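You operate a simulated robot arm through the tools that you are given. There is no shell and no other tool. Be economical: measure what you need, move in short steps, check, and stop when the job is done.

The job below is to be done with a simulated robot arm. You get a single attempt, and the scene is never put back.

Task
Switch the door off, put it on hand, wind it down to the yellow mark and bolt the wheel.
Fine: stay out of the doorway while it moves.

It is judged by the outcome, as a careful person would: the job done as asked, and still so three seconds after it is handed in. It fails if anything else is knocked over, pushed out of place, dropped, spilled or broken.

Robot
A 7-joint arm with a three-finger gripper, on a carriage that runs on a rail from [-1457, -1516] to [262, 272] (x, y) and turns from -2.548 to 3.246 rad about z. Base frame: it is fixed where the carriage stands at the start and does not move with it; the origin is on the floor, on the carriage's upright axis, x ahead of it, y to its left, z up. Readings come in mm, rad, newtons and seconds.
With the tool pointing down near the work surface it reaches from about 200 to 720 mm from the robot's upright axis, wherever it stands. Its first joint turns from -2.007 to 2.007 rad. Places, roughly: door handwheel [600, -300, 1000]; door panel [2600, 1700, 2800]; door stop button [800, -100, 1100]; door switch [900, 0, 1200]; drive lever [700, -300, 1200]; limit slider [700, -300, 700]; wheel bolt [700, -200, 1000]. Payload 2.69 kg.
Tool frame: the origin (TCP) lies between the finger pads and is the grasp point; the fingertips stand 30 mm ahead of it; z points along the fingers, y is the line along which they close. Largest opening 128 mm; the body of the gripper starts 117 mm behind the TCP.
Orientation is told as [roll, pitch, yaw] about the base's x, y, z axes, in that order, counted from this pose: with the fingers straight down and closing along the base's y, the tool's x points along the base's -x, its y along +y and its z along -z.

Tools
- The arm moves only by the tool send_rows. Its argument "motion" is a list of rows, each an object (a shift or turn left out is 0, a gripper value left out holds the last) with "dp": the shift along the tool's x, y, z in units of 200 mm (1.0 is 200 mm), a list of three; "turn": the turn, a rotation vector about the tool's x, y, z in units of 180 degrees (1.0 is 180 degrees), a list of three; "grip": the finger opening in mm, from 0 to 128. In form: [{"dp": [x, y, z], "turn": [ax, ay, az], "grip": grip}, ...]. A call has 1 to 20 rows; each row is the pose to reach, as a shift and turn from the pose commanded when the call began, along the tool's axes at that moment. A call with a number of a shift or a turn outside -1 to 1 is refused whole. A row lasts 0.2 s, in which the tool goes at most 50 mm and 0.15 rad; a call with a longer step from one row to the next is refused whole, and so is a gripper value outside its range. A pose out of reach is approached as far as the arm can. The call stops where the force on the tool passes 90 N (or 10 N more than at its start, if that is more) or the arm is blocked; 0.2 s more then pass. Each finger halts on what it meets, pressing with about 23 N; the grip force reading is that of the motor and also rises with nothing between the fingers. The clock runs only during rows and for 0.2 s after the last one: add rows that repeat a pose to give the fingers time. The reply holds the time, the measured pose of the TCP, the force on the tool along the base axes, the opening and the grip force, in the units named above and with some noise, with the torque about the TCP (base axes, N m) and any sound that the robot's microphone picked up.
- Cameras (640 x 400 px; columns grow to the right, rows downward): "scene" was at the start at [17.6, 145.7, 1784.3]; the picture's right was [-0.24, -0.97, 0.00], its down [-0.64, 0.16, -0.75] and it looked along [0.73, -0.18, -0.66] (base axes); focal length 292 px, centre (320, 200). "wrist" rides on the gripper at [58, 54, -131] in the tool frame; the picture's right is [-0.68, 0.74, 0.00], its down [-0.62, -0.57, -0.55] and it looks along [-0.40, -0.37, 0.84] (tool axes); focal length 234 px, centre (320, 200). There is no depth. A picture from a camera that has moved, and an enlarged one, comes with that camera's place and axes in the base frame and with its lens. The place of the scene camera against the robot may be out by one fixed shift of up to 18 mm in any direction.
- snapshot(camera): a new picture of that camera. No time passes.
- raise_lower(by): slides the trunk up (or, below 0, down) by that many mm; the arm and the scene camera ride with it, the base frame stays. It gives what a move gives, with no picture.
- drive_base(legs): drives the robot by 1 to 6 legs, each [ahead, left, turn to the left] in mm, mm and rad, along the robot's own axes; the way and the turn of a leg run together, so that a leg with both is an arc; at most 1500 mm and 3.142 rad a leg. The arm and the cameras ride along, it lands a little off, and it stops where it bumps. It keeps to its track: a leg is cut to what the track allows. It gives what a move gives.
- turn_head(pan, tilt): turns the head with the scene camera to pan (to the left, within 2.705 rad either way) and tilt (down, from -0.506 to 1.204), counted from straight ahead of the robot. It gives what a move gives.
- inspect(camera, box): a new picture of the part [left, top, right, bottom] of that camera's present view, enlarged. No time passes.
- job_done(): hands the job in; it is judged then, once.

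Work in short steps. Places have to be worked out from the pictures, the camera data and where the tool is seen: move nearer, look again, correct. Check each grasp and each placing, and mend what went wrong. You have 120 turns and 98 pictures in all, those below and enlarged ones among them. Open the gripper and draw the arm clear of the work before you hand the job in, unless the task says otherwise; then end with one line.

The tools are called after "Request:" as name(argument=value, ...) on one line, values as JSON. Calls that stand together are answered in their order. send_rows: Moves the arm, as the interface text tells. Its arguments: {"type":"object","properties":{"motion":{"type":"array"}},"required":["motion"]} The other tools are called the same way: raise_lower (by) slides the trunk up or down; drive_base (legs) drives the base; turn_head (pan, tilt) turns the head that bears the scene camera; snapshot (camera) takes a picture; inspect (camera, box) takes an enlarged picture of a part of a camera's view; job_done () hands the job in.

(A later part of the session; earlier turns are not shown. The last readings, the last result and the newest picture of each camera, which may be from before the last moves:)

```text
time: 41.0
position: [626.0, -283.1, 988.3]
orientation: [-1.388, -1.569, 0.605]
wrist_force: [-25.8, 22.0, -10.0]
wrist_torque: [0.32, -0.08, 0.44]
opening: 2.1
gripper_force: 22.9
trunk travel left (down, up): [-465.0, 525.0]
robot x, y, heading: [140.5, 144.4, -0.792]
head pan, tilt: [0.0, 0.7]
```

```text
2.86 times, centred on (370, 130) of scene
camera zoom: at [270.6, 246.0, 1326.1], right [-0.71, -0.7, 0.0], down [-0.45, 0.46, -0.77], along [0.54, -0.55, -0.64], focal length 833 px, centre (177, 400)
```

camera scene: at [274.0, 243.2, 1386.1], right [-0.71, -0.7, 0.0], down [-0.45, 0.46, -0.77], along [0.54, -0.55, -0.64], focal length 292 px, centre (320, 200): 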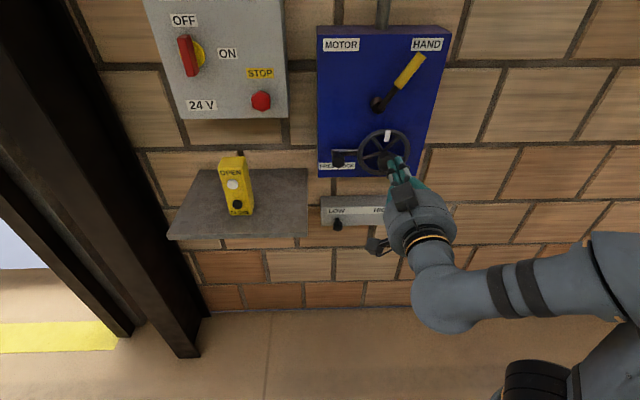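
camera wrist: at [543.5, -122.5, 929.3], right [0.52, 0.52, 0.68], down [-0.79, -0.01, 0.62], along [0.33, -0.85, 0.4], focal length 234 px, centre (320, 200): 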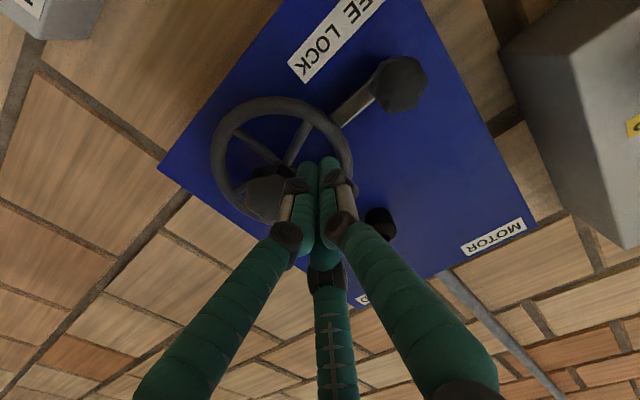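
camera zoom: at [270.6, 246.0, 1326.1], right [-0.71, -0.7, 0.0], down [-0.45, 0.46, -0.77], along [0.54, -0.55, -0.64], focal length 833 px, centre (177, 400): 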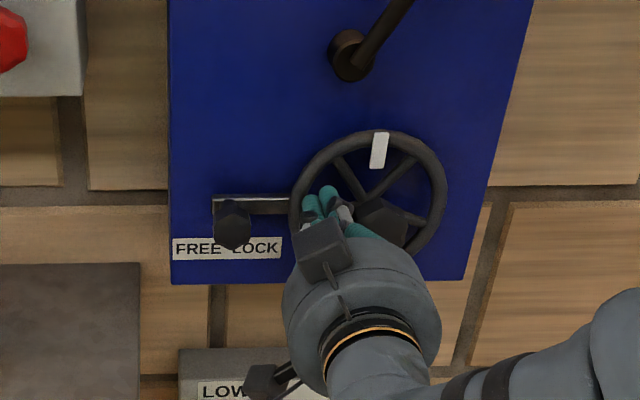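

Contact of about 34 N at F≈642, probably on a spoke. I back off 10 mm, shift up and slightly inward, and try again.

Request:
send_rows(motion=[{"dp": [0, 0, -0.05]}, {"dp": [-0.05, -0.025, -0.05]}, {"dp": [-0.05, -0.025, -0.02]}, {"dp": [-0.05, -0.025, 0.015]}, {"dp": [-0.05, -0.025, 0.015]}])

Request:
inspect(camera="scene", box=[325, 80, 405, 160])

```text
time: 42.2
position: [622.4, -286.6, 1000.1]
orientation: [-1.997, -1.568, 1.214]
wrist_force: [-37.2, 34.0, -11.6]
wrist_torque: [0.52, -0.11, 0.55]
opening: 6.0
gripper_force: 32.0
trunk travel left (down, up): [-465.0, 525.0]
robot x, y, heading: [138.5, 144.7, -0.793]
head pan, tilt: [0.0, 0.7]
```

```text
5.00 times, centred on (365, 120) of scene
camera zoom: at [268.8, 247.8, 1326.1], right [-0.71, -0.7, 0.0], down [-0.45, 0.46, -0.77], along [0.54, -0.55, -0.64], focal length 1457 px, centre (95, 600)
```

zoom: 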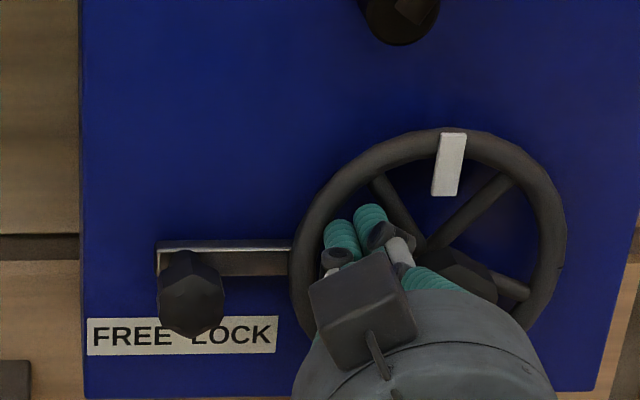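

The same stop depth both times suggests a flat surface at about F=672; the tips are past the rim plane, so depth is enough. I relax 6 mm and try turning clockwise gently, then see how the door reacts.

Request:
send_rows(motion=[{"dp": [0, 0, -0.035]}, {"dp": [-0.023, -0.036, -0.035]}, {"dp": [-0.04, -0.06, -0.035]}, {"dp": [-0.0515, -0.08, -0.035]}, {"dp": [-0.06, -0.105, -0.035]}, {"dp": [-0.067, -0.13, -0.035]}, {"dp": [-0.069, -0.182, -0.035]}, {"dp": [-0.069, -0.182, -0.035]}])

Request:
inspect(camera="scene", box=[325, 80, 405, 160])

```text
time: 44.0
position: [618.1, -288.5, 1009.8]
orientation: [-1.317, -1.542, 0.583]
wrist_force: [51.6, 41.0, -8.3]
wrist_torque: [0.67, -1.1, -1.04]
opening: 2.2
gripper_force: 31.3
trunk travel left (down, up): [-465.0, 525.0]
robot x, y, heading: [140.2, 147.3, -0.791]
head pan, tilt: [0.0, 0.7]
```

```text
5.00 times, centred on (365, 120) of scene
camera zoom: at [283.6, 249.8, 1324.4], right [-0.71, -0.7, 0.01], down [-0.46, 0.45, -0.76], along [0.53, -0.55, -0.65], focal length 1457 px, centre (95, 600)
```

zoom: 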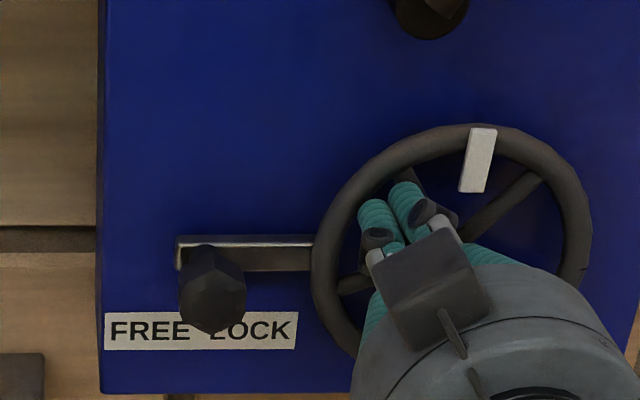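

It resists clockwise: about 66 N and no motion. I release and try the counter-clockwise direction on the lower-left spoke.

Request:
send_rows(motion=[{"dp": [0.02, 0.1, 0]}, {"dp": [0.06, 0.172, 0]}, {"dp": [0.09, 0.19, 0]}, {"dp": [0.1215, 0.205, 0]}, {"dp": [0.15, 0.212, 0]}, {"dp": [0.1725, 0.216, 0]}, {"dp": [0.2, 0.216, 0]}, {"dp": [0.225, 0.214, 0]}, {"dp": [0.25, 0.207, 0]}, {"dp": [0.25, 0.207, 0]}])

Request:
inspect(camera="scene", box=[325, 80, 405, 160])

```text
time: 46.2
position: [625.9, -282.0, 961.9]
orientation: [-2.246, -1.571, 1.46]
wrist_force: [-0.5, 0.2, 0.7]
wrist_torque: [-0.02, 0.02, -0.01]
opening: 2.2
gripper_force: 31.6
trunk travel left (down, up): [-465.0, 525.0]
robot x, y, heading: [139.2, 147.6, -0.791]
head pan, tilt: [0.0, 0.7]
```

```text
5.00 times, centred on (365, 120) of scene
camera zoom: at [274.0, 243.2, 1326.1], right [-0.71, -0.7, 0.0], down [-0.45, 0.46, -0.76], along [0.54, -0.55, -0.64], focal length 1457 px, centre (95, 600)
```

zoom: 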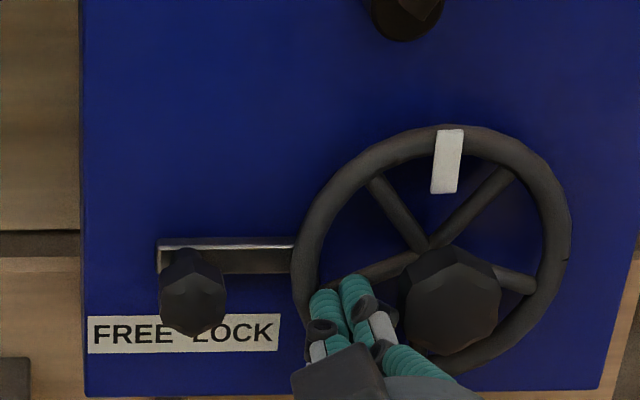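

Re-triangulating with a longer baseline puts the rim front at F≈671, the box face at F≈703 and the wheel centre at about (U=205, z=977). So my tips only touched the wheel's face. I back off, centre on the left gap, and insert deeper.

Request:
send_rows(motion=[{"dp": [0, 0, -0.06]}, {"dp": [-0.07, -0.02, -0.06]}, {"dp": [-0.1325, -0.03, -0.06]}, {"dp": [-0.1325, -0.03, 0]}, {"dp": [-0.1325, -0.03, 0.04]}, {"dp": [-0.1325, -0.03, 0.09]}, {"dp": [-0.1325, -0.03, 0.09]}])

Request:
inspect(camera="scene", box=[325, 80, 405, 160])

```text
time: 47.6
position: [623.1, -287.5, 989.2]
orientation: [-0.455, -1.564, -0.327]
wrist_force: [-53.1, 43.4, 4.9]
wrist_torque: [-0.5, -0.32, 0.41]
opening: 6.0
gripper_force: 31.3
trunk travel left (down, up): [-465.0, 525.0]
robot x, y, heading: [142.9, 147.9, -0.798]
head pan, tilt: [0.0, 0.7]
stopped in row 6: the force on the tool passed its limit at 105 N (the readings are from after the stop); the commanded pose is now the measured one
```

```text
5.00 times, centred on (365, 120) of scene
camera zoom: at [264.5, 250.7, 1326.8], right [-0.71, -0.7, 0.0], down [-0.45, 0.45, -0.77], along [0.54, -0.55, -0.64], focal length 1457 px, centre (95, 600)
```

zoom: 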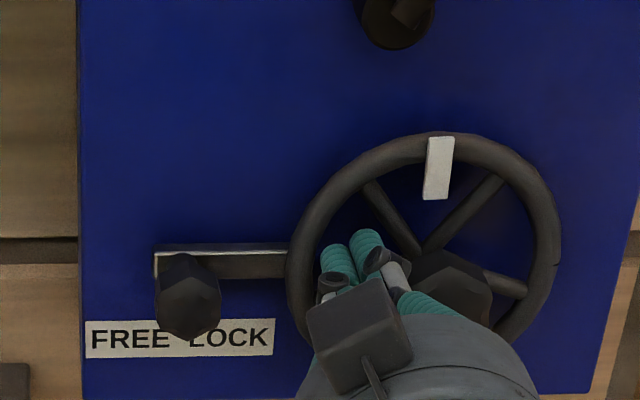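

Blocked again at the same depth. I look with the wrist camera to see what the tips are touching.

Request:
inspect(camera="wrist", box=[200, 60, 420, 200])

```text
2.86 times, centred on (310, 130) of wrist
camera zoom: at [568.0, -156.9, 930.4], right [0.52, 0.52, 0.67], down [-0.78, -0.02, 0.62], along [0.34, -0.85, 0.4], focal length 669 px, centre (349, 400)
```

zoom: 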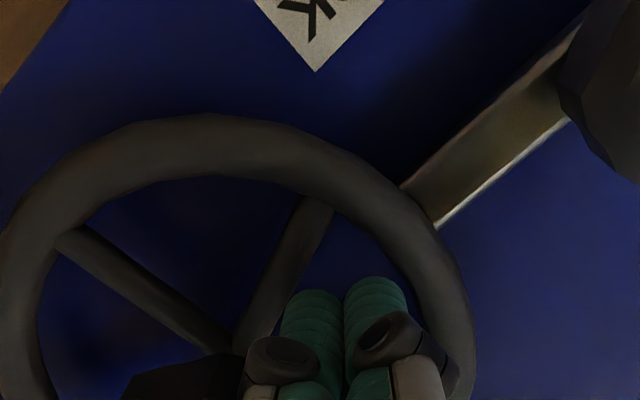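

The knuckles behind the tips are likely touching the protruding hub, and the wheel centre looks closer to z≈990. The spoke was reachable at this depth, so I back off a few mm and push the lower-left spoke counter-clockwise around the corrected centre.

Request:
send_rows(motion=[{"dp": [0, 0, -0.035]}, {"dp": [-0.04, 0.005, -0.035]}, {"dp": [-0.004, 0.01, -0.035]}, {"dp": [0.0275, 0.0075, -0.035]}, {"dp": [0.0575, -0.001, -0.035]}, {"dp": [0.086, -0.014, -0.035]}, {"dp": [0.1115, -0.032, -0.035]}, {"dp": [0.1115, -0.032, -0.035]}])

Request:
inspect(camera="scene", box=[325, 80, 405, 160])

Request:
inspect(camera="wrist", box=[200, 60, 420, 200])

```text
time: 49.4
position: [620.8, -288.2, 959.6]
orientation: [-0.528, -1.552, -0.247]
wrist_force: [-6.6, 23.4, 6.8]
wrist_torque: [-0.37, -0.16, 0.09]
opening: 6.3
gripper_force: 31.3
trunk travel left (down, up): [-465.0, 525.0]
robot x, y, heading: [137.5, 145.3, -0.794]
head pan, tilt: [0.0, 0.7]
```

```text
5.00 times, centred on (365, 120) of scene
camera zoom: at [272.2, 247.6, 1325.9], right [-0.71, -0.7, 0.0], down [-0.45, 0.46, -0.77], along [0.54, -0.55, -0.64], focal length 1457 px, centre (95, 600)
```

zoom: 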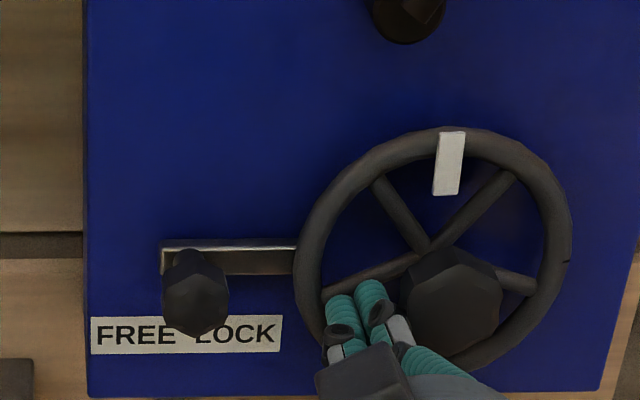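

```text
2.86 times, centred on (310, 130) of wrist
camera zoom: at [565.5, -158.0, 902.4], right [0.53, 0.52, 0.67], down [-0.78, -0.02, 0.63], along [0.35, -0.85, 0.39], focal length 669 px, centre (349, 400)
```

zoom: 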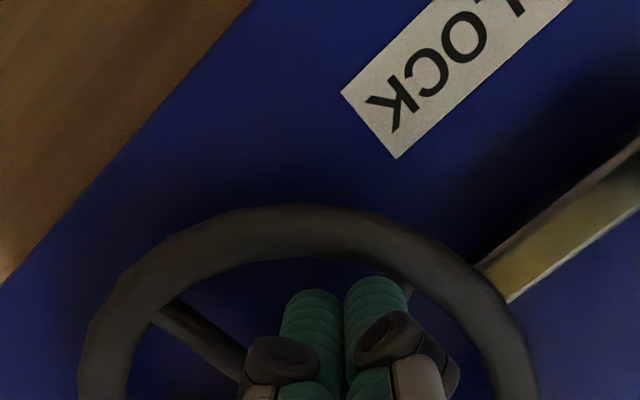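

The tips slide over the spokes' faces, so pushing spokes is unreliable. Instead I will grip the rim itself: back off, move to the right side of the wheel (U≈142, z≈1005, a gap between spokes), roll 18° so the fingers close radially, and open to 50 mm.

Request:
send_rows(motion=[{"dp": [0, 0, -0.15], "grip": 0}, {"dp": [0, 0, -0.35], "grip": 50}, {"dp": [-0.1, -0.2, -0.35], "turn": [0, 0, -0.035]}, {"dp": [-0.2, -0.4, -0.35], "turn": [0, 0, -0.07]}, {"dp": [-0.227, -0.48, -0.35], "turn": [0, 0, -0.1]}, {"dp": [-0.227, -0.48, -0.35], "turn": [0, 0, -0.1]}])

Request:
snapshot(camera="wrist")

Request:
inspect(camera="scene", box=[325, 80, 445, 200])

```text
time: 50.8
position: [502.1, -312.3, 1004.5]
orientation: [-1.519, -1.252, 0.739]
wrist_force: [0.4, -0.6, -0.1]
wrist_torque: [0.01, -0.03, 0.01]
opening: 50.1
gripper_force: 0.0
trunk travel left (down, up): [-465.0, 525.0]
robot x, y, heading: [139.5, 145.4, -0.795]
head pan, tilt: [0.0, 0.7]
```

```text
50 pictures are left
camera wrist: at [433.9, -196.4, 934.6], right [0.65, 0.64, 0.41], down [-0.62, 0.13, 0.77], along [0.44, -0.75, 0.49], focal length 234 px, centre (320, 200)
```

wrist: 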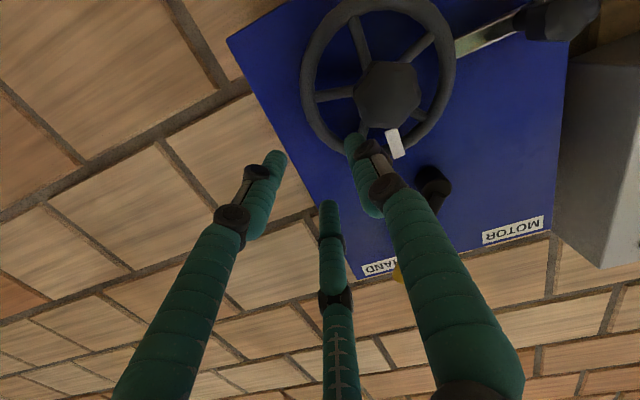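

```text
3.33 times, centred on (385, 140) of scene
camera zoom: at [274.0, 243.2, 1326.1], right [-0.71, -0.7, 0.0], down [-0.45, 0.46, -0.76], along [0.54, -0.55, -0.64], focal length 972 px, centre (103, 400)
```

zoom: 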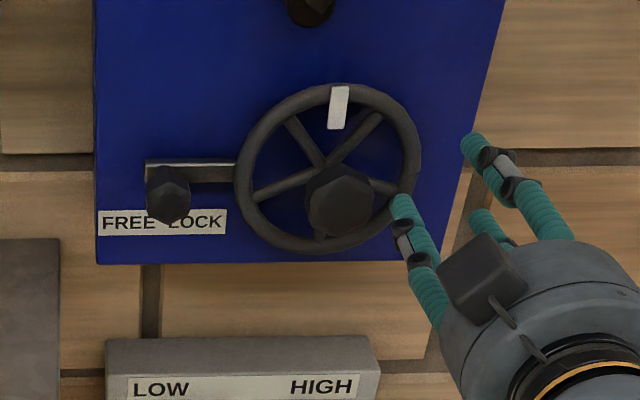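

I zoom on the wheel to find its true centre from where the spokes converge.

Request:
inspect(camera="wrist", box=[290, 0, 470, 160])

```text
2.50 times, centred on (380, 80) of wrist
camera zoom: at [433.9, -196.4, 934.6], right [0.65, 0.64, 0.41], down [-0.62, 0.13, 0.77], along [0.44, -0.75, 0.49], focal length 585 px, centre (170, 500)
```

zoom: 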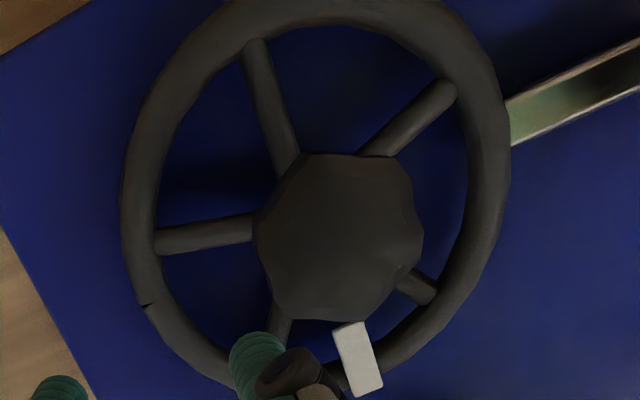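

Spokes converge at U≈203, z≈977, with rim mean radius about 61.5 mm. I line up on the rim at 18° above right, with the opening at 28 mm, and go forward to just before the rim to check.

Request:
send_rows(motion=[{"dp": [0.028, 0.05, 0.1], "grip": 28}, {"dp": [0.028, 0.05, 0.25], "grip": 28}, {"dp": [0.028, 0.05, 0.25], "grip": 28}])

Request:
inspect(camera="wrist", box=[200, 40, 420, 240])

Request:
inspect(camera="scene", box=[335, 80, 435, 180])

```text
time: 51.6
position: [545.3, -341.1, 997.0]
orientation: [-1.518, -1.252, 0.739]
wrist_force: [-0.1, -0.3, -0.4]
wrist_torque: [0.01, -0.01, 0.02]
opening: 27.7
gripper_force: 0.0
trunk travel left (down, up): [-465.0, 525.0]
robot x, y, heading: [137.4, 141.7, -0.795]
head pan, tilt: [0.0, 0.7]
```

```text
2.00 times, centred on (310, 140) of wrist
camera zoom: at [475.5, -224.6, 926.9], right [0.65, 0.64, 0.41], down [-0.62, 0.13, 0.77], along [0.44, -0.75, 0.49], focal length 468 px, centre (340, 320)
```

zoom: 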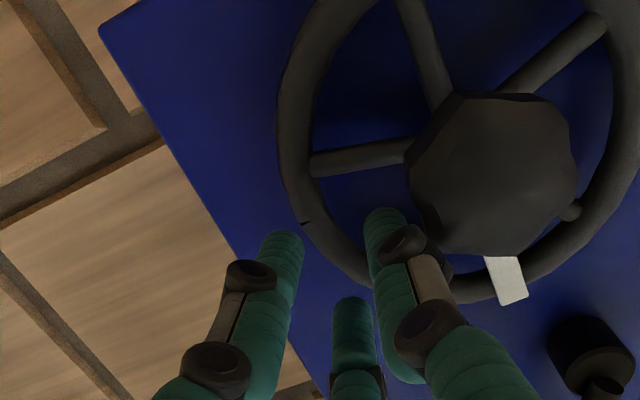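

```text
4.00 times, centred on (385, 130) of scene
camera zoom: at [273.7, 243.2, 1326.1], right [-0.71, -0.7, 0.0], down [-0.45, 0.46, -0.77], along [0.54, -0.55, -0.64], focal length 1166 px, centre (60, 480)
```

zoom: 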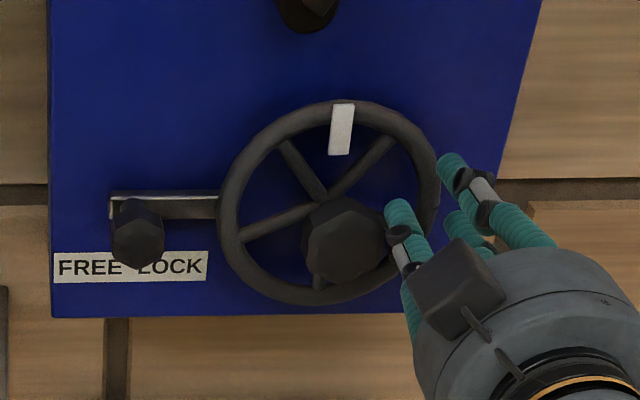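

The rim passes between the thumb and the other fingers. I narrow to 24 mm, shift outward 2 mm, and advance slowly.

Request:
send_rows(motion=[{"dp": [0, -0.01, 0], "grip": 24}, {"dp": [0, -0.01, 0.07], "grip": 24}, {"dp": [0, -0.01, 0.13], "grip": 24}, {"dp": [0, -0.01, 0.185], "grip": 24}, {"dp": [0, -0.01, 0.185], "grip": 24}])

Request:
inspect(camera="wrist", box=[200, 40, 420, 240])

Request:
inspect(camera="scene", box=[335, 80, 435, 180])

```text
time: 52.5
position: [554.5, -354.6, 996.3]
orientation: [-1.499, -1.249, 0.725]
wrist_force: [-57.7, 53.9, 0.7]
wrist_torque: [-0.35, -0.7, 0.87]
opening: 24.1
gripper_force: 0.1
trunk travel left (down, up): [-465.0, 525.0]
robot x, y, heading: [140.1, 146.7, -0.797]
head pan, tilt: [0.0, 0.7]
stopped in row 4: the force on the tool passed its limit at 105 N (the readings are from after the stop); the commanded pose is now the measured one
```

```text
2.00 times, centred on (310, 140) of wrist
camera zoom: at [484.6, -237.6, 928.3], right [0.65, 0.64, 0.41], down [-0.62, 0.13, 0.78], along [0.45, -0.75, 0.48], focal length 468 px, centre (340, 320)
```

zoom: 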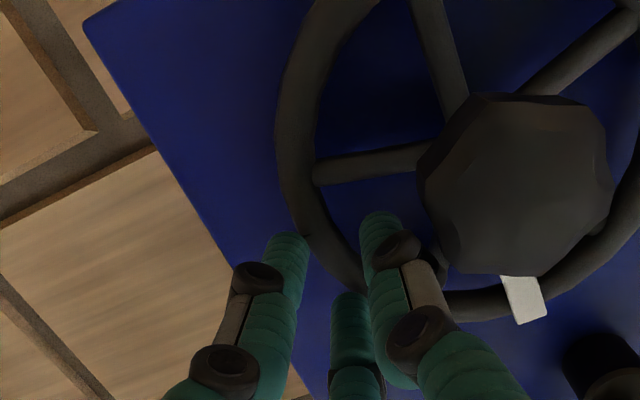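

```text
4.00 times, centred on (385, 130) of scene
camera zoom: at [264.2, 252.0, 1326.6], right [-0.71, -0.7, 0.0], down [-0.44, 0.45, -0.77], along [0.54, -0.55, -0.64], focal length 1166 px, centre (60, 480)
```

zoom: 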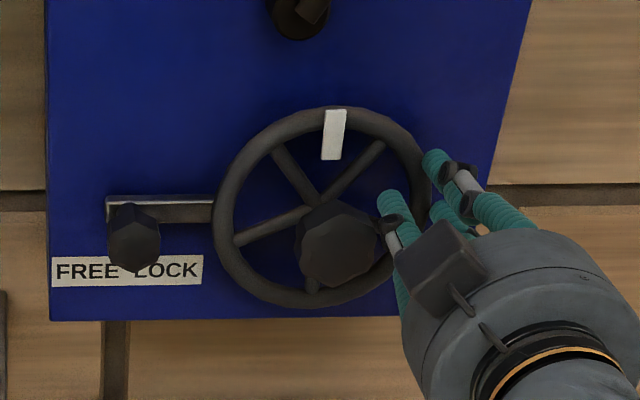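

Projecting the fingertips shows the gripper really is a concentric three-jaw: the two outer fingers hit the rim. It suits the round hub knob (about 52 mm) much better, so I back off, open, and centre on the hub.

Request:
send_rows(motion=[{"dp": [0, 0, -0.2], "grip": 24}, {"dp": [0, 0, -0.4], "grip": 100}, {"dp": [0, 0.15, -0.4], "grip": 100}, {"dp": [0, 0.31, -0.4], "grip": 100}, {"dp": [0, 0.31, -0.3], "grip": 100}, {"dp": [0, 0.31, -0.21], "grip": 100}, {"dp": [0, 0.31, -0.21], "grip": 100}])

Request:
inspect(camera="wrist", box=[160, 0, 480, 240])

Request:
inspect(camera="scene", box=[335, 80, 435, 180])

```text
time: 54.1
position: [574.2, -289.7, 972.6]
orientation: [-1.463, -1.246, 0.691]
wrist_force: [0.2, -0.1, -0.1]
wrist_torque: [0.01, -0.03, 0.01]
opening: 100.0
gripper_force: 0.0
trunk travel left (down, up): [-465.0, 525.0]
robot x, y, heading: [137.3, 142.2, -0.795]
head pan, tilt: [0.0, 0.7]
```

```text
1.67 times, centred on (320, 120) of wrist
camera zoom: at [503.6, -173.1, 904.0], right [0.65, 0.64, 0.41], down [-0.61, 0.12, 0.78], along [0.45, -0.76, 0.47], focal length 390 px, centre (320, 333)
```

zoom: 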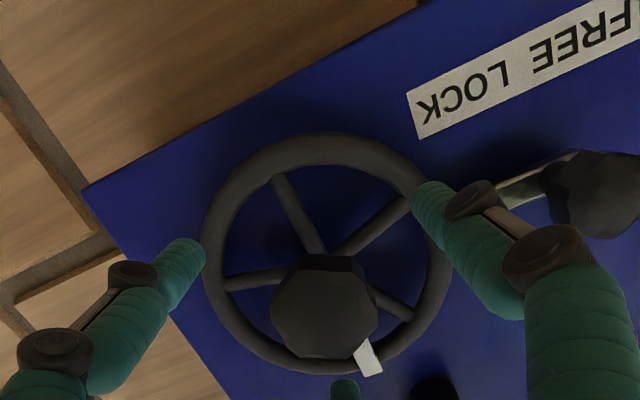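

```text
4.00 times, centred on (385, 130) of scene
camera zoom: at [274.2, 242.9, 1326.1], right [-0.71, -0.7, 0.0], down [-0.45, 0.46, -0.76], along [0.54, -0.55, -0.64], focal length 1166 px, centre (60, 480)
```

zoom: 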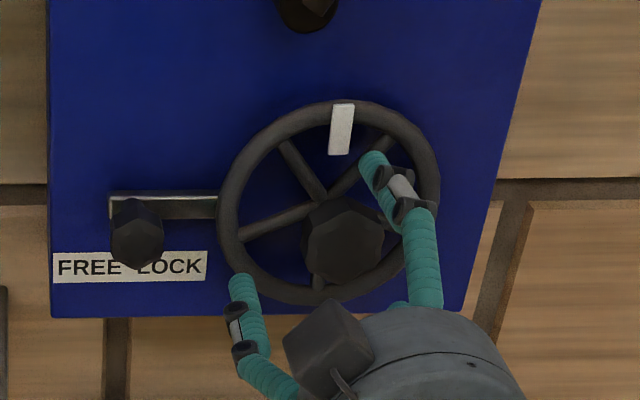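

Hub centre is confirmed at U≈204.7, z≈977. I narrow to 72 mm, correct 4 mm up, advance to F≈638 so the tips surround the hub, then close.

Request:
send_rows(motion=[{"dp": [-0.019, -0.002, 0], "grip": 72}, {"dp": [-0.019, -0.002, 0], "grip": 72}, {"dp": [-0.019, -0.002, 0.06], "grip": 72}, {"dp": [-0.019, -0.002, 0.135], "grip": 72}, {"dp": [-0.019, -0.002, 0.135], "grip": 72}, {"dp": [-0.019, -0.002, 0.135], "grip": 30}, {"dp": [-0.019, -0.002, 0.135], "grip": 30}, {"dp": [-0.019, -0.002, 0.135], "grip": 30}, {"dp": [-0.019, -0.002, 0.135], "grip": 30}])

Request:
inspect(camera="wrist", box=[160, 0, 480, 240])

Request:
inspect(camera="scene", box=[335, 80, 435, 180])

```text
time: 56.1
position: [591.5, -308.8, 978.8]
orientation: [-1.487, -1.249, 0.712]
wrist_force: [5.1, -8.8, 23.2]
wrist_torque: [-0.1, -0.03, 0.11]
opening: 45.5
gripper_force: 11.7
trunk travel left (down, up): [-465.0, 525.0]
robot x, y, heading: [140.9, 144.3, -0.797]
head pan, tilt: [0.0, 0.7]
```

```text
1.67 times, centred on (320, 120) of wrist
camera zoom: at [522.9, -192.1, 910.0], right [0.65, 0.64, 0.41], down [-0.62, 0.13, 0.78], along [0.45, -0.76, 0.48], focal length 390 px, centre (320, 333)
```

zoom: 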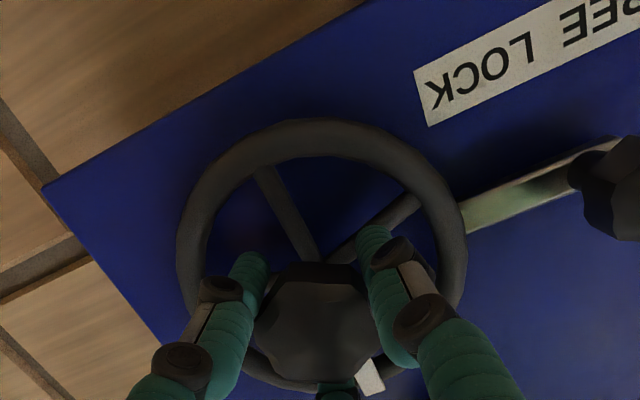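

```text
4.00 times, centred on (385, 130) of scene
camera zoom: at [272.9, 243.6, 1326.4], right [-0.71, -0.7, 0.0], down [-0.45, 0.46, -0.77], along [0.54, -0.55, -0.64], focal length 1166 px, centre (60, 480)
```

zoom: 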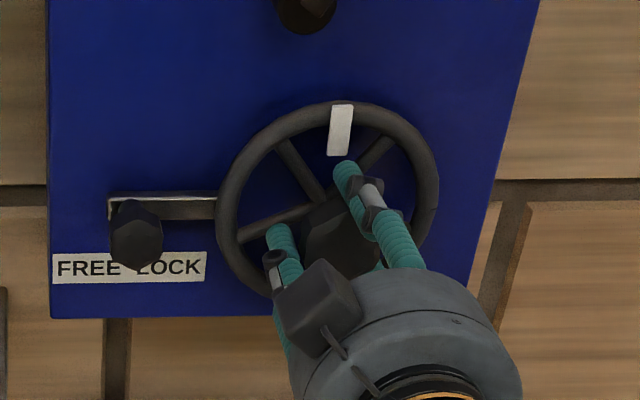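

The hub is gripped at 45.5 mm. I tighten and rotate clockwise by about 36° to test.

Request:
send_rows(motion=[{"grip": 0}, {"grip": 0}, {"turn": [0, 0, 0.04], "grip": 0}, {"turn": [0, 0, 0.08], "grip": 0}, {"turn": [0, 0, 0.12], "grip": 0}, {"turn": [0, 0, 0.16], "grip": 0}, {"turn": [0, 0, 0.2], "grip": 0}, {"turn": [0, 0, 0.2], "grip": 0}])

Request:
inspect(camera="scene", box=[335, 80, 435, 180])

```text
time: 57.9
position: [591.4, -308.1, 980.5]
orientation: [1.499, -1.256, -2.29]
wrist_force: [-3.8, -8.0, 28.6]
wrist_torque: [-0.79, 0.17, 0.04]
opening: 42.9
gripper_force: 45.3
trunk travel left (down, up): [-465.0, 525.0]
robot x, y, heading: [137.5, 144.7, -0.794]
head pan, tilt: [0.0, 0.7]
```

```text
4.00 times, centred on (385, 130) of scene
camera zoom: at [271.0, 244.3, 1326.4], right [-0.71, -0.7, 0.0], down [-0.45, 0.46, -0.77], along [0.54, -0.55, -0.64], focal length 1166 px, centre (60, 480)
```

zoom: 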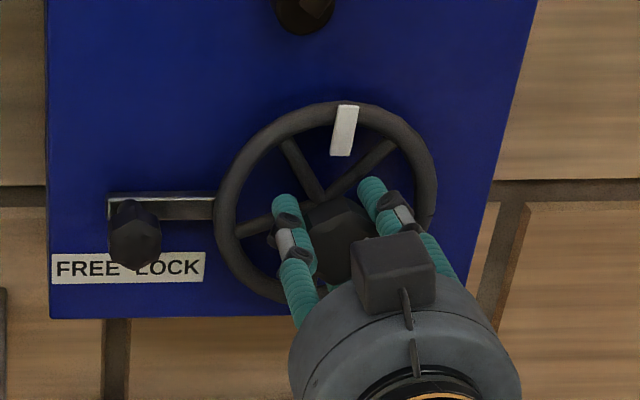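

The gripper slipped clockwise at about 0.8 Nm with almost no wheel motion. I now try counter-clockwise by 70°.

Request:
send_rows(motion=[{"turn": [0, 0, -0.045]}, {"turn": [0, 0, -0.09]}, {"turn": [0, 0, -0.135]}, {"turn": [0, 0, -0.18]}, {"turn": [0, 0, -0.225]}, {"turn": [0, 0, -0.27]}, {"turn": [0, 0, -0.315]}, {"turn": [0, 0, -0.36]}, {"turn": [0, 0, -0.4]}, {"turn": [0, 0, -0.4]}])

Request:
inspect(camera="scene", box=[335, 80, 435, 180])

```text
time: 60.1
position: [590.7, -307.8, 980.0]
orientation: [-1.544, -0.627, 0.772]
wrist_force: [-6.1, -3.0, 25.3]
wrist_torque: [0.51, -1.08, -0.16]
opening: 43.5
gripper_force: 45.5
trunk travel left (down, up): [-465.0, 525.0]
robot x, y, heading: [139.0, 141.6, -0.795]
head pan, tilt: [0.0, 0.7]
```

```text
4.00 times, centred on (385, 130) of scene
camera zoom: at [270.6, 244.7, 1326.4], right [-0.71, -0.7, 0.0], down [-0.45, 0.46, -0.77], along [0.54, -0.55, -0.64], focal length 1166 px, centre (60, 480)
```

zoom: 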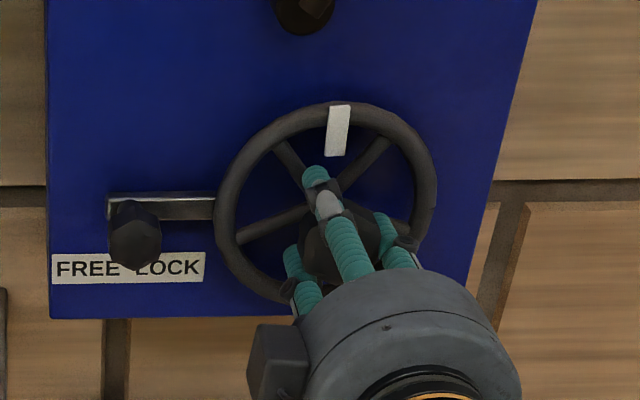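

It slips both ways, with only about ±2° of play, so a hub grip gives too little torque to tell. I'll cage the rim with the thumb inside and the pair outside (rim offset from the TCP to suit the three-jaw). First I release and go in front of the rim's right side.

Request:
send_rows(motion=[{"grip": 90}, {"grip": 90}, {"grip": 90}, {"dp": [0, 0, -0.2]}, {"dp": [0, 0, -0.4]}, {"dp": [0.05, -0.06, -0.4], "turn": [0, 0, 0.04]}, {"dp": [0.1, -0.12, -0.4], "turn": [0, 0, 0.08]}, {"dp": [0.15, -0.18, -0.4], "turn": [0, 0, 0.12]}, {"dp": [0.18, -0.22, -0.4], "turn": [0, 0, 0.16]}, {"dp": [0.2075, -0.262, -0.4], "turn": [0, 0, 0.2], "grip": 46}, {"dp": [0.2075, -0.262, -0.4], "turn": [0, 0, 0.2], "grip": 46}, {"dp": [0.2075, -0.262, -0.15], "turn": [0, 0, 0.2], "grip": 46}, {"dp": [0.2075, -0.262, -0.05], "turn": [0, 0, 0.2], "grip": 46}, {"dp": [0.2075, -0.262, -0.05], "turn": [0, 0, 0.2], "grip": 46}])

Request:
inspect(camera="wrist", box=[200, 40, 420, 240])

```text
time: 63.1
position: [541.8, -348.3, 993.5]
orientation: [-1.456, -1.246, 0.682]
wrist_force: [-0.6, -1.3, 1.0]
wrist_torque: [0.01, -0.06, 0.05]
opening: 46.1
gripper_force: 0.0
trunk travel left (down, up): [-465.0, 525.0]
robot x, y, heading: [140.6, 148.1, -0.794]
head pan, tilt: [0.0, 0.7]
```

```text
2.00 times, centred on (310, 140) of wrist
camera zoom: at [472.3, -230.3, 924.6], right [0.65, 0.64, 0.41], down [-0.61, 0.12, 0.78], along [0.45, -0.76, 0.47], focal length 468 px, centre (340, 320)
```

zoom: 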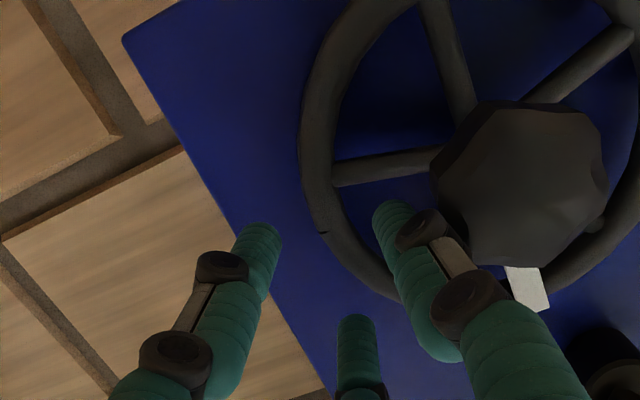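

The geometry looks right: thumb inside, pair outside. I nudge outward and up a few mm and advance.

Request:
send_rows(motion=[{"dp": [-0.02, -0.015, 0.03]}, {"dp": [-0.02, -0.015, 0.08]}, {"dp": [-0.02, -0.015, 0.14]}, {"dp": [-0.02, -0.015, 0.14]}])

Request:
inspect(camera="wrist", box=[200, 40, 420, 240])

```text
time: 64.0
position: [550.9, -357.7, 997.1]
orientation: [-1.44, -1.241, 0.675]
wrist_force: [-56.3, 51.4, 2.4]
wrist_torque: [1.21, -0.19, 2.81]
opening: 44.3
gripper_force: 0.0
trunk travel left (down, up): [-465.0, 525.0]
robot x, y, heading: [139.1, 150.1, -0.798]
head pan, tilt: [0.0, 0.7]
stopped in row 4: the force on the tool passed its limit at 100 N (the readings are from after the stop); the commanded pose is now the measured one
```

```text
2.00 times, centred on (310, 140) of wrist
camera zoom: at [479.4, -240.5, 930.1], right [0.65, 0.64, 0.4], down [-0.6, 0.12, 0.79], along [0.46, -0.76, 0.47], focal length 468 px, centre (340, 320)
```

zoom: 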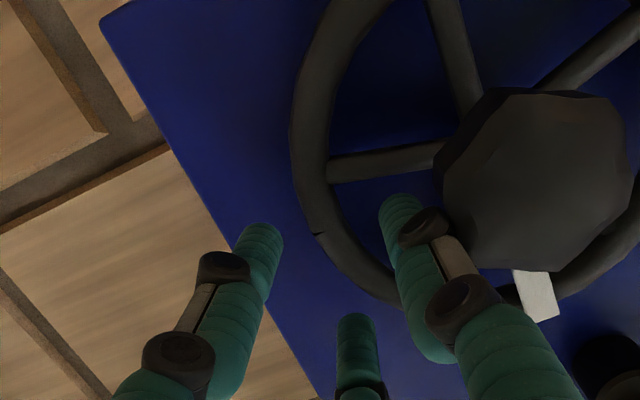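

The torque reading puts the contact about 38 mm toward the hub: the thumb's knuckle hits the hub's front. I back off, narrow to 32 mm so the thumb clears the hub while straddling the rim, and advance again.

Request:
send_rows(motion=[{"dp": [0, 0, -0.08], "grip": 32}, {"dp": [0, 0, -0.08], "grip": 32}, {"dp": [0, 0, -0.02], "grip": 32}, {"dp": [0, 0, 0.03], "grip": 32}, {"dp": [0, 0, 0.07], "grip": 32}, {"dp": [0, 0, 0.07], "grip": 32}])

Request:
inspect(camera="wrist", box=[200, 40, 420, 240])

```text
time: 65.0
position: [551.9, -356.3, 992.9]
orientation: [-1.393, -1.231, 0.633]
wrist_force: [-55.2, 50.1, 5.9]
wrist_torque: [0.79, -0.37, 1.87]
opening: 31.8
gripper_force: 0.0
trunk travel left (down, up): [-465.0, 525.0]
robot x, y, heading: [141.2, 148.0, -0.799]
head pan, tilt: [0.0, 0.7]
stopped in row 4: the force on the tool passed its limit at 104 N (the readings are from after the stop); the commanded pose is now the measured one
```

```text
2.00 times, centred on (310, 140) of wrist
camera zoom: at [478.9, -240.0, 926.1], right [0.65, 0.64, 0.4], down [-0.59, 0.11, 0.8], along [0.47, -0.76, 0.45], focal length 468 px, centre (340, 320)
```

zoom: 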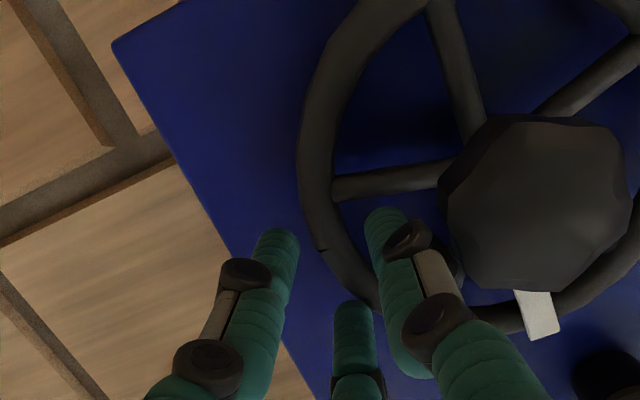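

All contacts at F≈672 fit a solid wheel disc, with the earlier sideways block on the hub. Since the wheel showed only about ±2° of play both ways, it may actually be bolted. I back off, level the tool, and take a close look at the bolt.

Request:
send_rows(motion=[{"dp": [0, 0, -0.15], "grip": 32}, {"dp": [0, 0, -0.35], "turn": [0.006, -0.018, 0]}, {"dp": [0, 0.2, -0.35], "turn": [0.006, -0.018, 0]}, {"dp": [0, 0.4, -0.35], "turn": [0.006, -0.018, 0]}, {"dp": [-0.05, 0.6, -0.35], "turn": [0.006, -0.018, 0]}, {"dp": [-0.1, 0.75, -0.35], "turn": [0.006, -0.018, 0]}, {"dp": [-0.1, 0.75, -0.35], "turn": [0.006, -0.018, 0]}])

Request:
inspect(camera="wrist", box=[200, 0, 520, 240])

Request:
inspect(camera="scene", box=[325, 80, 405, 160])

```text
time: 66.6
position: [610.8, -207.8, 957.7]
orientation: [-1.541, -1.236, 0.772]
wrist_force: [0.2, 1.1, 0.5]
wrist_torque: [0.01, -0.01, -0.01]
opening: 31.9
gripper_force: 0.0
out of reach, approached as far as the arm can: row 2
trunk travel left (down, up): [-465.0, 525.0]
robot x, y, heading: [144.6, 146.1, -0.794]
head pan, tilt: [0.0, 0.7]
```

```text
1.67 times, centred on (360, 120) of wrist
camera zoom: at [540.4, -94.6, 886.2], right [0.64, 0.66, 0.4], down [-0.62, 0.14, 0.77], along [0.45, -0.74, 0.49], focal length 390 px, centre (253, 333)
```

zoom: 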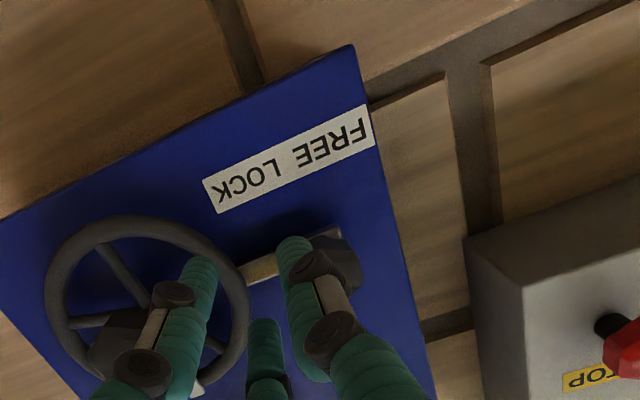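

```text
5.00 times, centred on (365, 120) of scene
camera zoom: at [274.3, 242.7, 1326.1], right [-0.71, -0.7, 0.0], down [-0.45, 0.46, -0.76], along [0.53, -0.55, -0.64], focal length 1457 px, centre (95, 600)
```

zoom: 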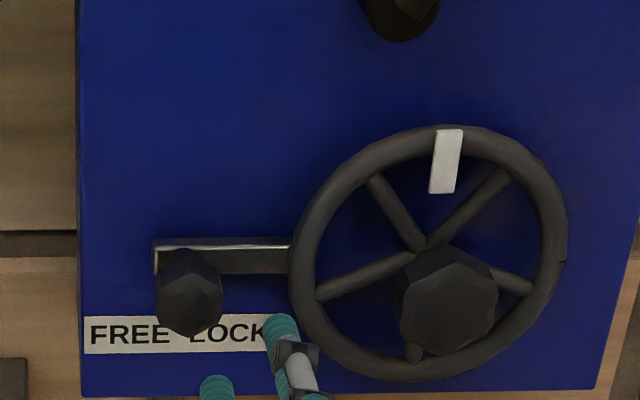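

The knob sits near U≈330, z≈981, F≈652, on the left end of a bar that meets the rim. To learn whether it is already engaged, I place the closed tips between rim and knob and will press the knob gently toward FREE.

Request:
send_rows(motion=[{"dp": [-0.1085, -0.006, 0], "grip": 0}, {"dp": [-0.1085, -0.006, 0], "grip": 0}, {"dp": [-0.1085, -0.006, 0.1], "grip": 0}, {"dp": [-0.1085, -0.006, 0.2], "grip": 0}, {"dp": [-0.1085, -0.006, 0.3], "grip": 0}, {"dp": [-0.1085, -0.006, 0.3], "grip": 0}])

Request:
inspect(camera="scene", box=[325, 80, 405, 160])

Request:
inspect(camera="wrist", box=[200, 0, 520, 240])

```text
time: 67.6
position: [641.5, -211.4, 977.6]
orientation: [-1.527, -1.226, 0.792]
wrist_force: [-46.1, 47.3, 8.0]
wrist_torque: [0.23, -0.47, 1.04]
opening: 1.8
gripper_force: 23.1
trunk travel left (down, up): [-465.0, 525.0]
robot x, y, heading: [141.5, 149.3, -0.796]
head pan, tilt: [0.0, 0.7]
stopped in row 5: the force on the tool passed its limit at 115 N (the readings are from after the stop); the commanded pose is now the measured one
```

```text
5.00 times, centred on (365, 120) of scene
camera zoom: at [265.4, 251.3, 1326.7], right [-0.71, -0.7, 0.0], down [-0.45, 0.45, -0.77], along [0.54, -0.55, -0.64], focal length 1457 px, centre (95, 600)
```

zoom: 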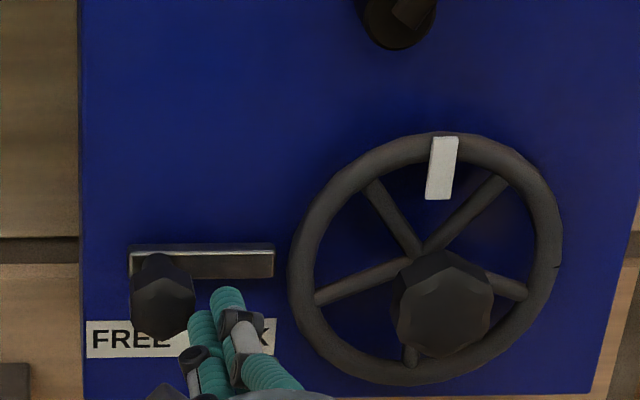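

```text
1.67 times, centred on (360, 120) of wrist
camera zoom: at [565.6, -99.6, 906.7], right [0.62, 0.68, 0.39], down [-0.62, 0.12, 0.78], along [0.48, -0.73, 0.49], focal length 390 px, centre (253, 333)
```

zoom: 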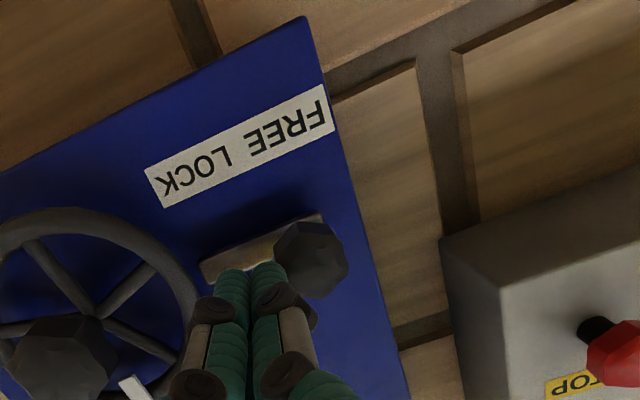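

Very informative: the knob slid left and the bar has come clear of the rim, so the wheel had been bolted. I re-seat beside the knob and push it the rest of the way to FREE.

Request:
send_rows(motion=[{"dp": [0, 0, -0.06]}, {"dp": [0.025, -0.076, -0.06]}, {"dp": [0.025, -0.076, 0]}, {"dp": [0.025, -0.076, 0.08]}, {"dp": [0.025, -0.076, 0.14]}, {"dp": [0.0, 0.0, 0.14]}, {"dp": [-0.02, 0.06, 0.14]}, {"dp": [-0.02, 0.06, 0.14]}])

Request:
inspect(camera="scene", box=[325, 80, 405, 160])

```text
time: 69.4
position: [674.2, -232.2, 968.4]
orientation: [-1.49, -1.226, 0.74]
wrist_force: [-0.4, -2.2, -1.9]
wrist_torque: [-0.05, 0.0, 0.01]
opening: 2.5
gripper_force: 22.5
trunk travel left (down, up): [-465.0, 525.0]
robot x, y, heading: [140.4, 143.9, -0.796]
head pan, tilt: [0.0, 0.7]
```

```text
5.00 times, centred on (365, 120) of scene
camera zoom: at [274.2, 242.4, 1326.1], right [-0.71, -0.7, 0.0], down [-0.45, 0.46, -0.76], along [0.54, -0.55, -0.64], focal length 1457 px, centre (95, 600)
```

zoom: 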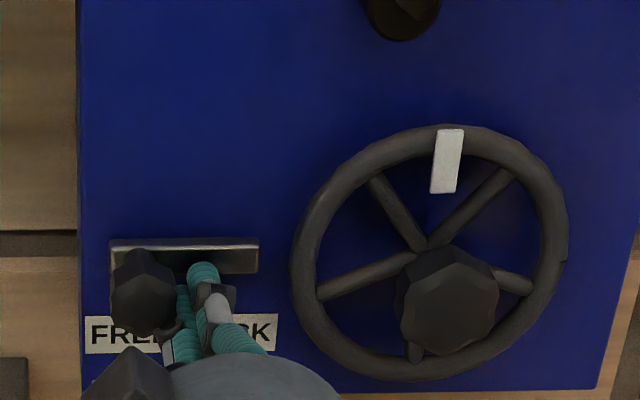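

It moves freely; I keep pushing left until a stop is felt.

Request:
send_rows(motion=[{"dp": [-0.01, 0.03, 0]}, {"dp": [-0.02, 0.06, 0]}, {"dp": [-0.03, 0.09, 0]}, {"dp": [-0.03, 0.09, 0]}])

Request:
inspect(camera="scene", box=[325, 80, 405, 160])

```text
time: 70.4
position: [685.5, -222.0, 967.9]
orientation: [-1.485, -1.227, 0.732]
wrist_force: [-13.2, -5.0, -7.5]
wrist_torque: [-0.15, 0.01, 0.34]
opening: 2.3
gripper_force: 23.0
trunk travel left (down, up): [-465.0, 525.0]
robot x, y, heading: [139.9, 148.4, -0.796]
head pan, tilt: [0.0, 0.7]
```

```text
5.00 times, centred on (365, 120) of scene
camera zoom: at [272.5, 241.2, 1326.3], right [-0.71, -0.7, 0.0], down [-0.45, 0.46, -0.76], along [0.54, -0.55, -0.64], focal length 1457 px, centre (95, 600)
```

zoom: 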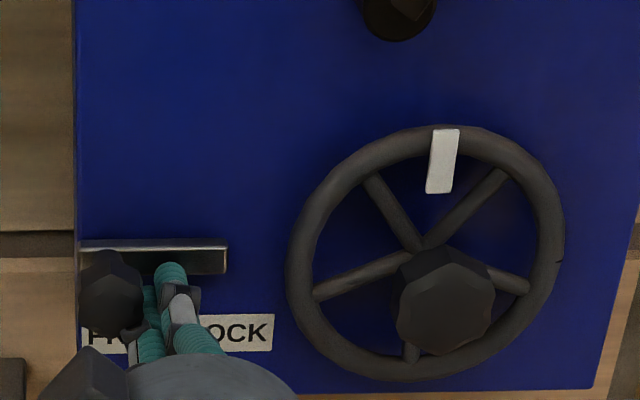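

The knob is now over FREE at its stop. I retreat, level the tool, and go back in front of the hub with fingers open.

Request:
send_rows(motion=[{"dp": [0.01, -0.04, 0]}, {"dp": [0.01, -0.04, -0.2]}, {"dp": [0.01, -0.04, -0.4], "grip": 72}, {"dp": [0.05, -0.2, -0.45], "turn": [0.003, -0.0085, 0]}, {"dp": [0.1, -0.4, -0.45], "turn": [0.003, -0.0085, 0]}, {"dp": [0.152, -0.613, -0.45], "turn": [0.003, -0.0085, 0]}, {"dp": [0.152, -0.613, -0.3], "turn": [0.003, -0.0085, 0]}, {"dp": [0.152, -0.613, -0.2], "turn": [0.003, -0.0085, 0]}, {"dp": [0.152, -0.613, -0.2], "turn": [0.003, -0.0085, 0]}])

Request:
snapshot(camera="wrist")

```text
time: 72.4
position: [572.3, -283.8, 982.1]
orientation: [-1.574, -1.226, 0.821]
wrist_force: [0.6, 0.6, -0.2]
wrist_torque: [0.03, 0.02, 0.02]
opening: 72.2
gripper_force: 0.0
trunk travel left (down, up): [-465.0, 525.0]
robot x, y, heading: [142.8, 145.7, -0.802]
head pan, tilt: [0.0, 0.7]
```

```text
28 pictures are left
camera wrist: at [499.6, -171.9, 909.0], right [0.63, 0.67, 0.39], down [-0.62, 0.14, 0.77], along [0.46, -0.73, 0.51], focal length 234 px, centre (320, 200)
```

wrist: 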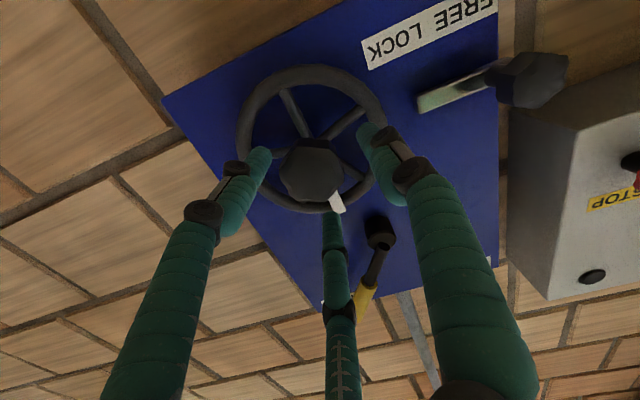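

Tips surround the hub. I close on it and turn clockwise 72° to test.

Request:
send_rows(motion=[{"dp": [0.028, -0.007, 0.08]}, {"dp": [0.028, -0.007, 0.163]}, {"dp": [0.028, -0.007, 0.163], "grip": 0}, {"dp": [0.028, -0.007, 0.163], "grip": 0}, {"dp": [0.028, -0.007, 0.163], "grip": 0}, {"dp": [0.028, -0.007, 0.163], "grip": 0}, {"dp": [0.028, -0.007, 0.163], "turn": [0, 0, 0.04]}, {"dp": [0.028, -0.007, 0.163], "turn": [0, 0, 0.08]}, {"dp": [0.028, -0.007, 0.163], "turn": [0, 0, 0.12]}, {"dp": [0.028, -0.007, 0.163], "turn": [0, 0, 0.16]}, {"dp": [0.028, -0.007, 0.163], "turn": [0, 0, 0.2]}, {"dp": [0.028, -0.007, 0.163], "turn": [0, 0, 0.24]}, {"dp": [0.028, -0.007, 0.163], "turn": [0, 0, 0.28]}, {"dp": [0.028, -0.007, 0.163], "turn": [0, 0, 0.32]}, {"dp": [0.028, -0.007, 0.163], "turn": [0, 0, 0.36]}, {"dp": [0.028, -0.007, 0.163], "turn": [0, 0, 0.4]}, {"dp": [0.028, -0.007, 0.163], "turn": [0, 0, 0.4]}])

Request:
inspect(camera="scene", box=[325, 80, 425, 180])

```text
time: 75.6
position: [593.5, -310.8, 979.9]
orientation: [1.519, -0.876, -2.335]
wrist_force: [-65.7, 38.7, -4.1]
wrist_torque: [-1.25, -1.14, 0.75]
opening: 43.5
gripper_force: 44.8
out of reach, approached as far as the arm can: row 14, 15
trunk travel left (down, up): [-465.0, 525.0]
robot x, y, heading: [135.6, 144.9, -0.799]
head pan, tilt: [0.0, 0.7]
stopped in row 15: the force on the tool passed its limit at 108 N (the readings are from after the stop); the commanded pose is now the measured one
```

```text
4.00 times, centred on (375, 130) of scene
camera zoom: at [263.5, 248.3, 1326.4], right [-0.72, -0.7, 0.0], down [-0.44, 0.46, -0.77], along [0.54, -0.55, -0.64], focal length 1166 px, centre (100, 480)
```

zoom: 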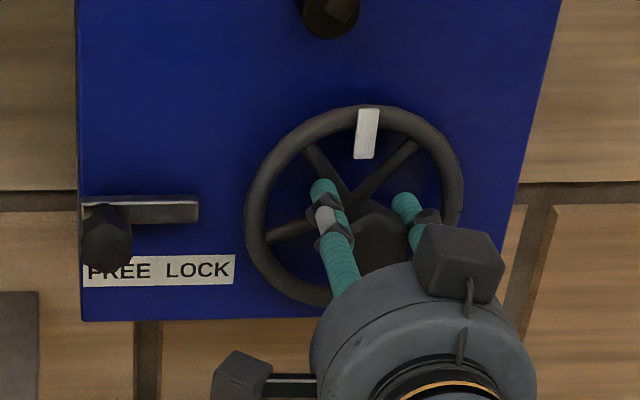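

Clockwise does not turn it (wrist limit reached at about +40°). I ease back a little and turn counter-clockwise a long stroke.

Request:
send_rows(motion=[{"dp": [0, 0, -0.03]}, {"dp": [0, 0, -0.03], "turn": [0, 0, -0.04]}, {"dp": [0, 0, -0.03], "turn": [0, 0, -0.08]}, {"dp": [0, 0, -0.03], "turn": [0, 0, -0.12]}, {"dp": [0, 0, -0.03], "turn": [0, 0, -0.16]}, {"dp": [0, 0, -0.03], "turn": [0, 0, -0.2]}, {"dp": [0, 0, -0.03], "turn": [0, 0, -0.24]}, {"dp": [0, 0, -0.03], "turn": [0, 0, -0.28]}, {"dp": [0, 0, -0.03], "turn": [0, 0, -0.32]}, {"dp": [0, 0, -0.03], "turn": [0, 0, -0.36]}, {"dp": [0, 0, -0.03], "turn": [0, 0, -0.4]}, {"dp": [0, 0, -0.03], "turn": [0, 0, -0.4]}])

Request:
inspect(camera="scene", box=[325, 80, 425, 180])

```text
time: 78.2
position: [593.3, -309.8, 979.2]
orientation: [-1.516, -1.008, 0.721]
wrist_force: [-30.4, -4.8, 21.3]
wrist_torque: [-0.59, -0.55, -0.19]
opening: 43.2
gripper_force: 45.2
trunk travel left (down, up): [-465.0, 525.0]
robot x, y, heading: [141.0, 145.3, -0.803]
head pan, tilt: [0.0, 0.7]
```

```text
4.00 times, centred on (375, 130) of scene
camera zoom: at [267.1, 243.0, 1326.8], right [-0.72, -0.7, 0.0], down [-0.44, 0.46, -0.77], along [0.54, -0.55, -0.64], focal length 1166 px, centre (100, 480)
```

zoom: 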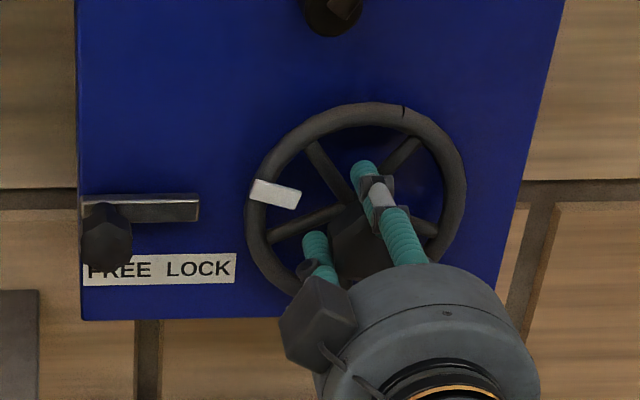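

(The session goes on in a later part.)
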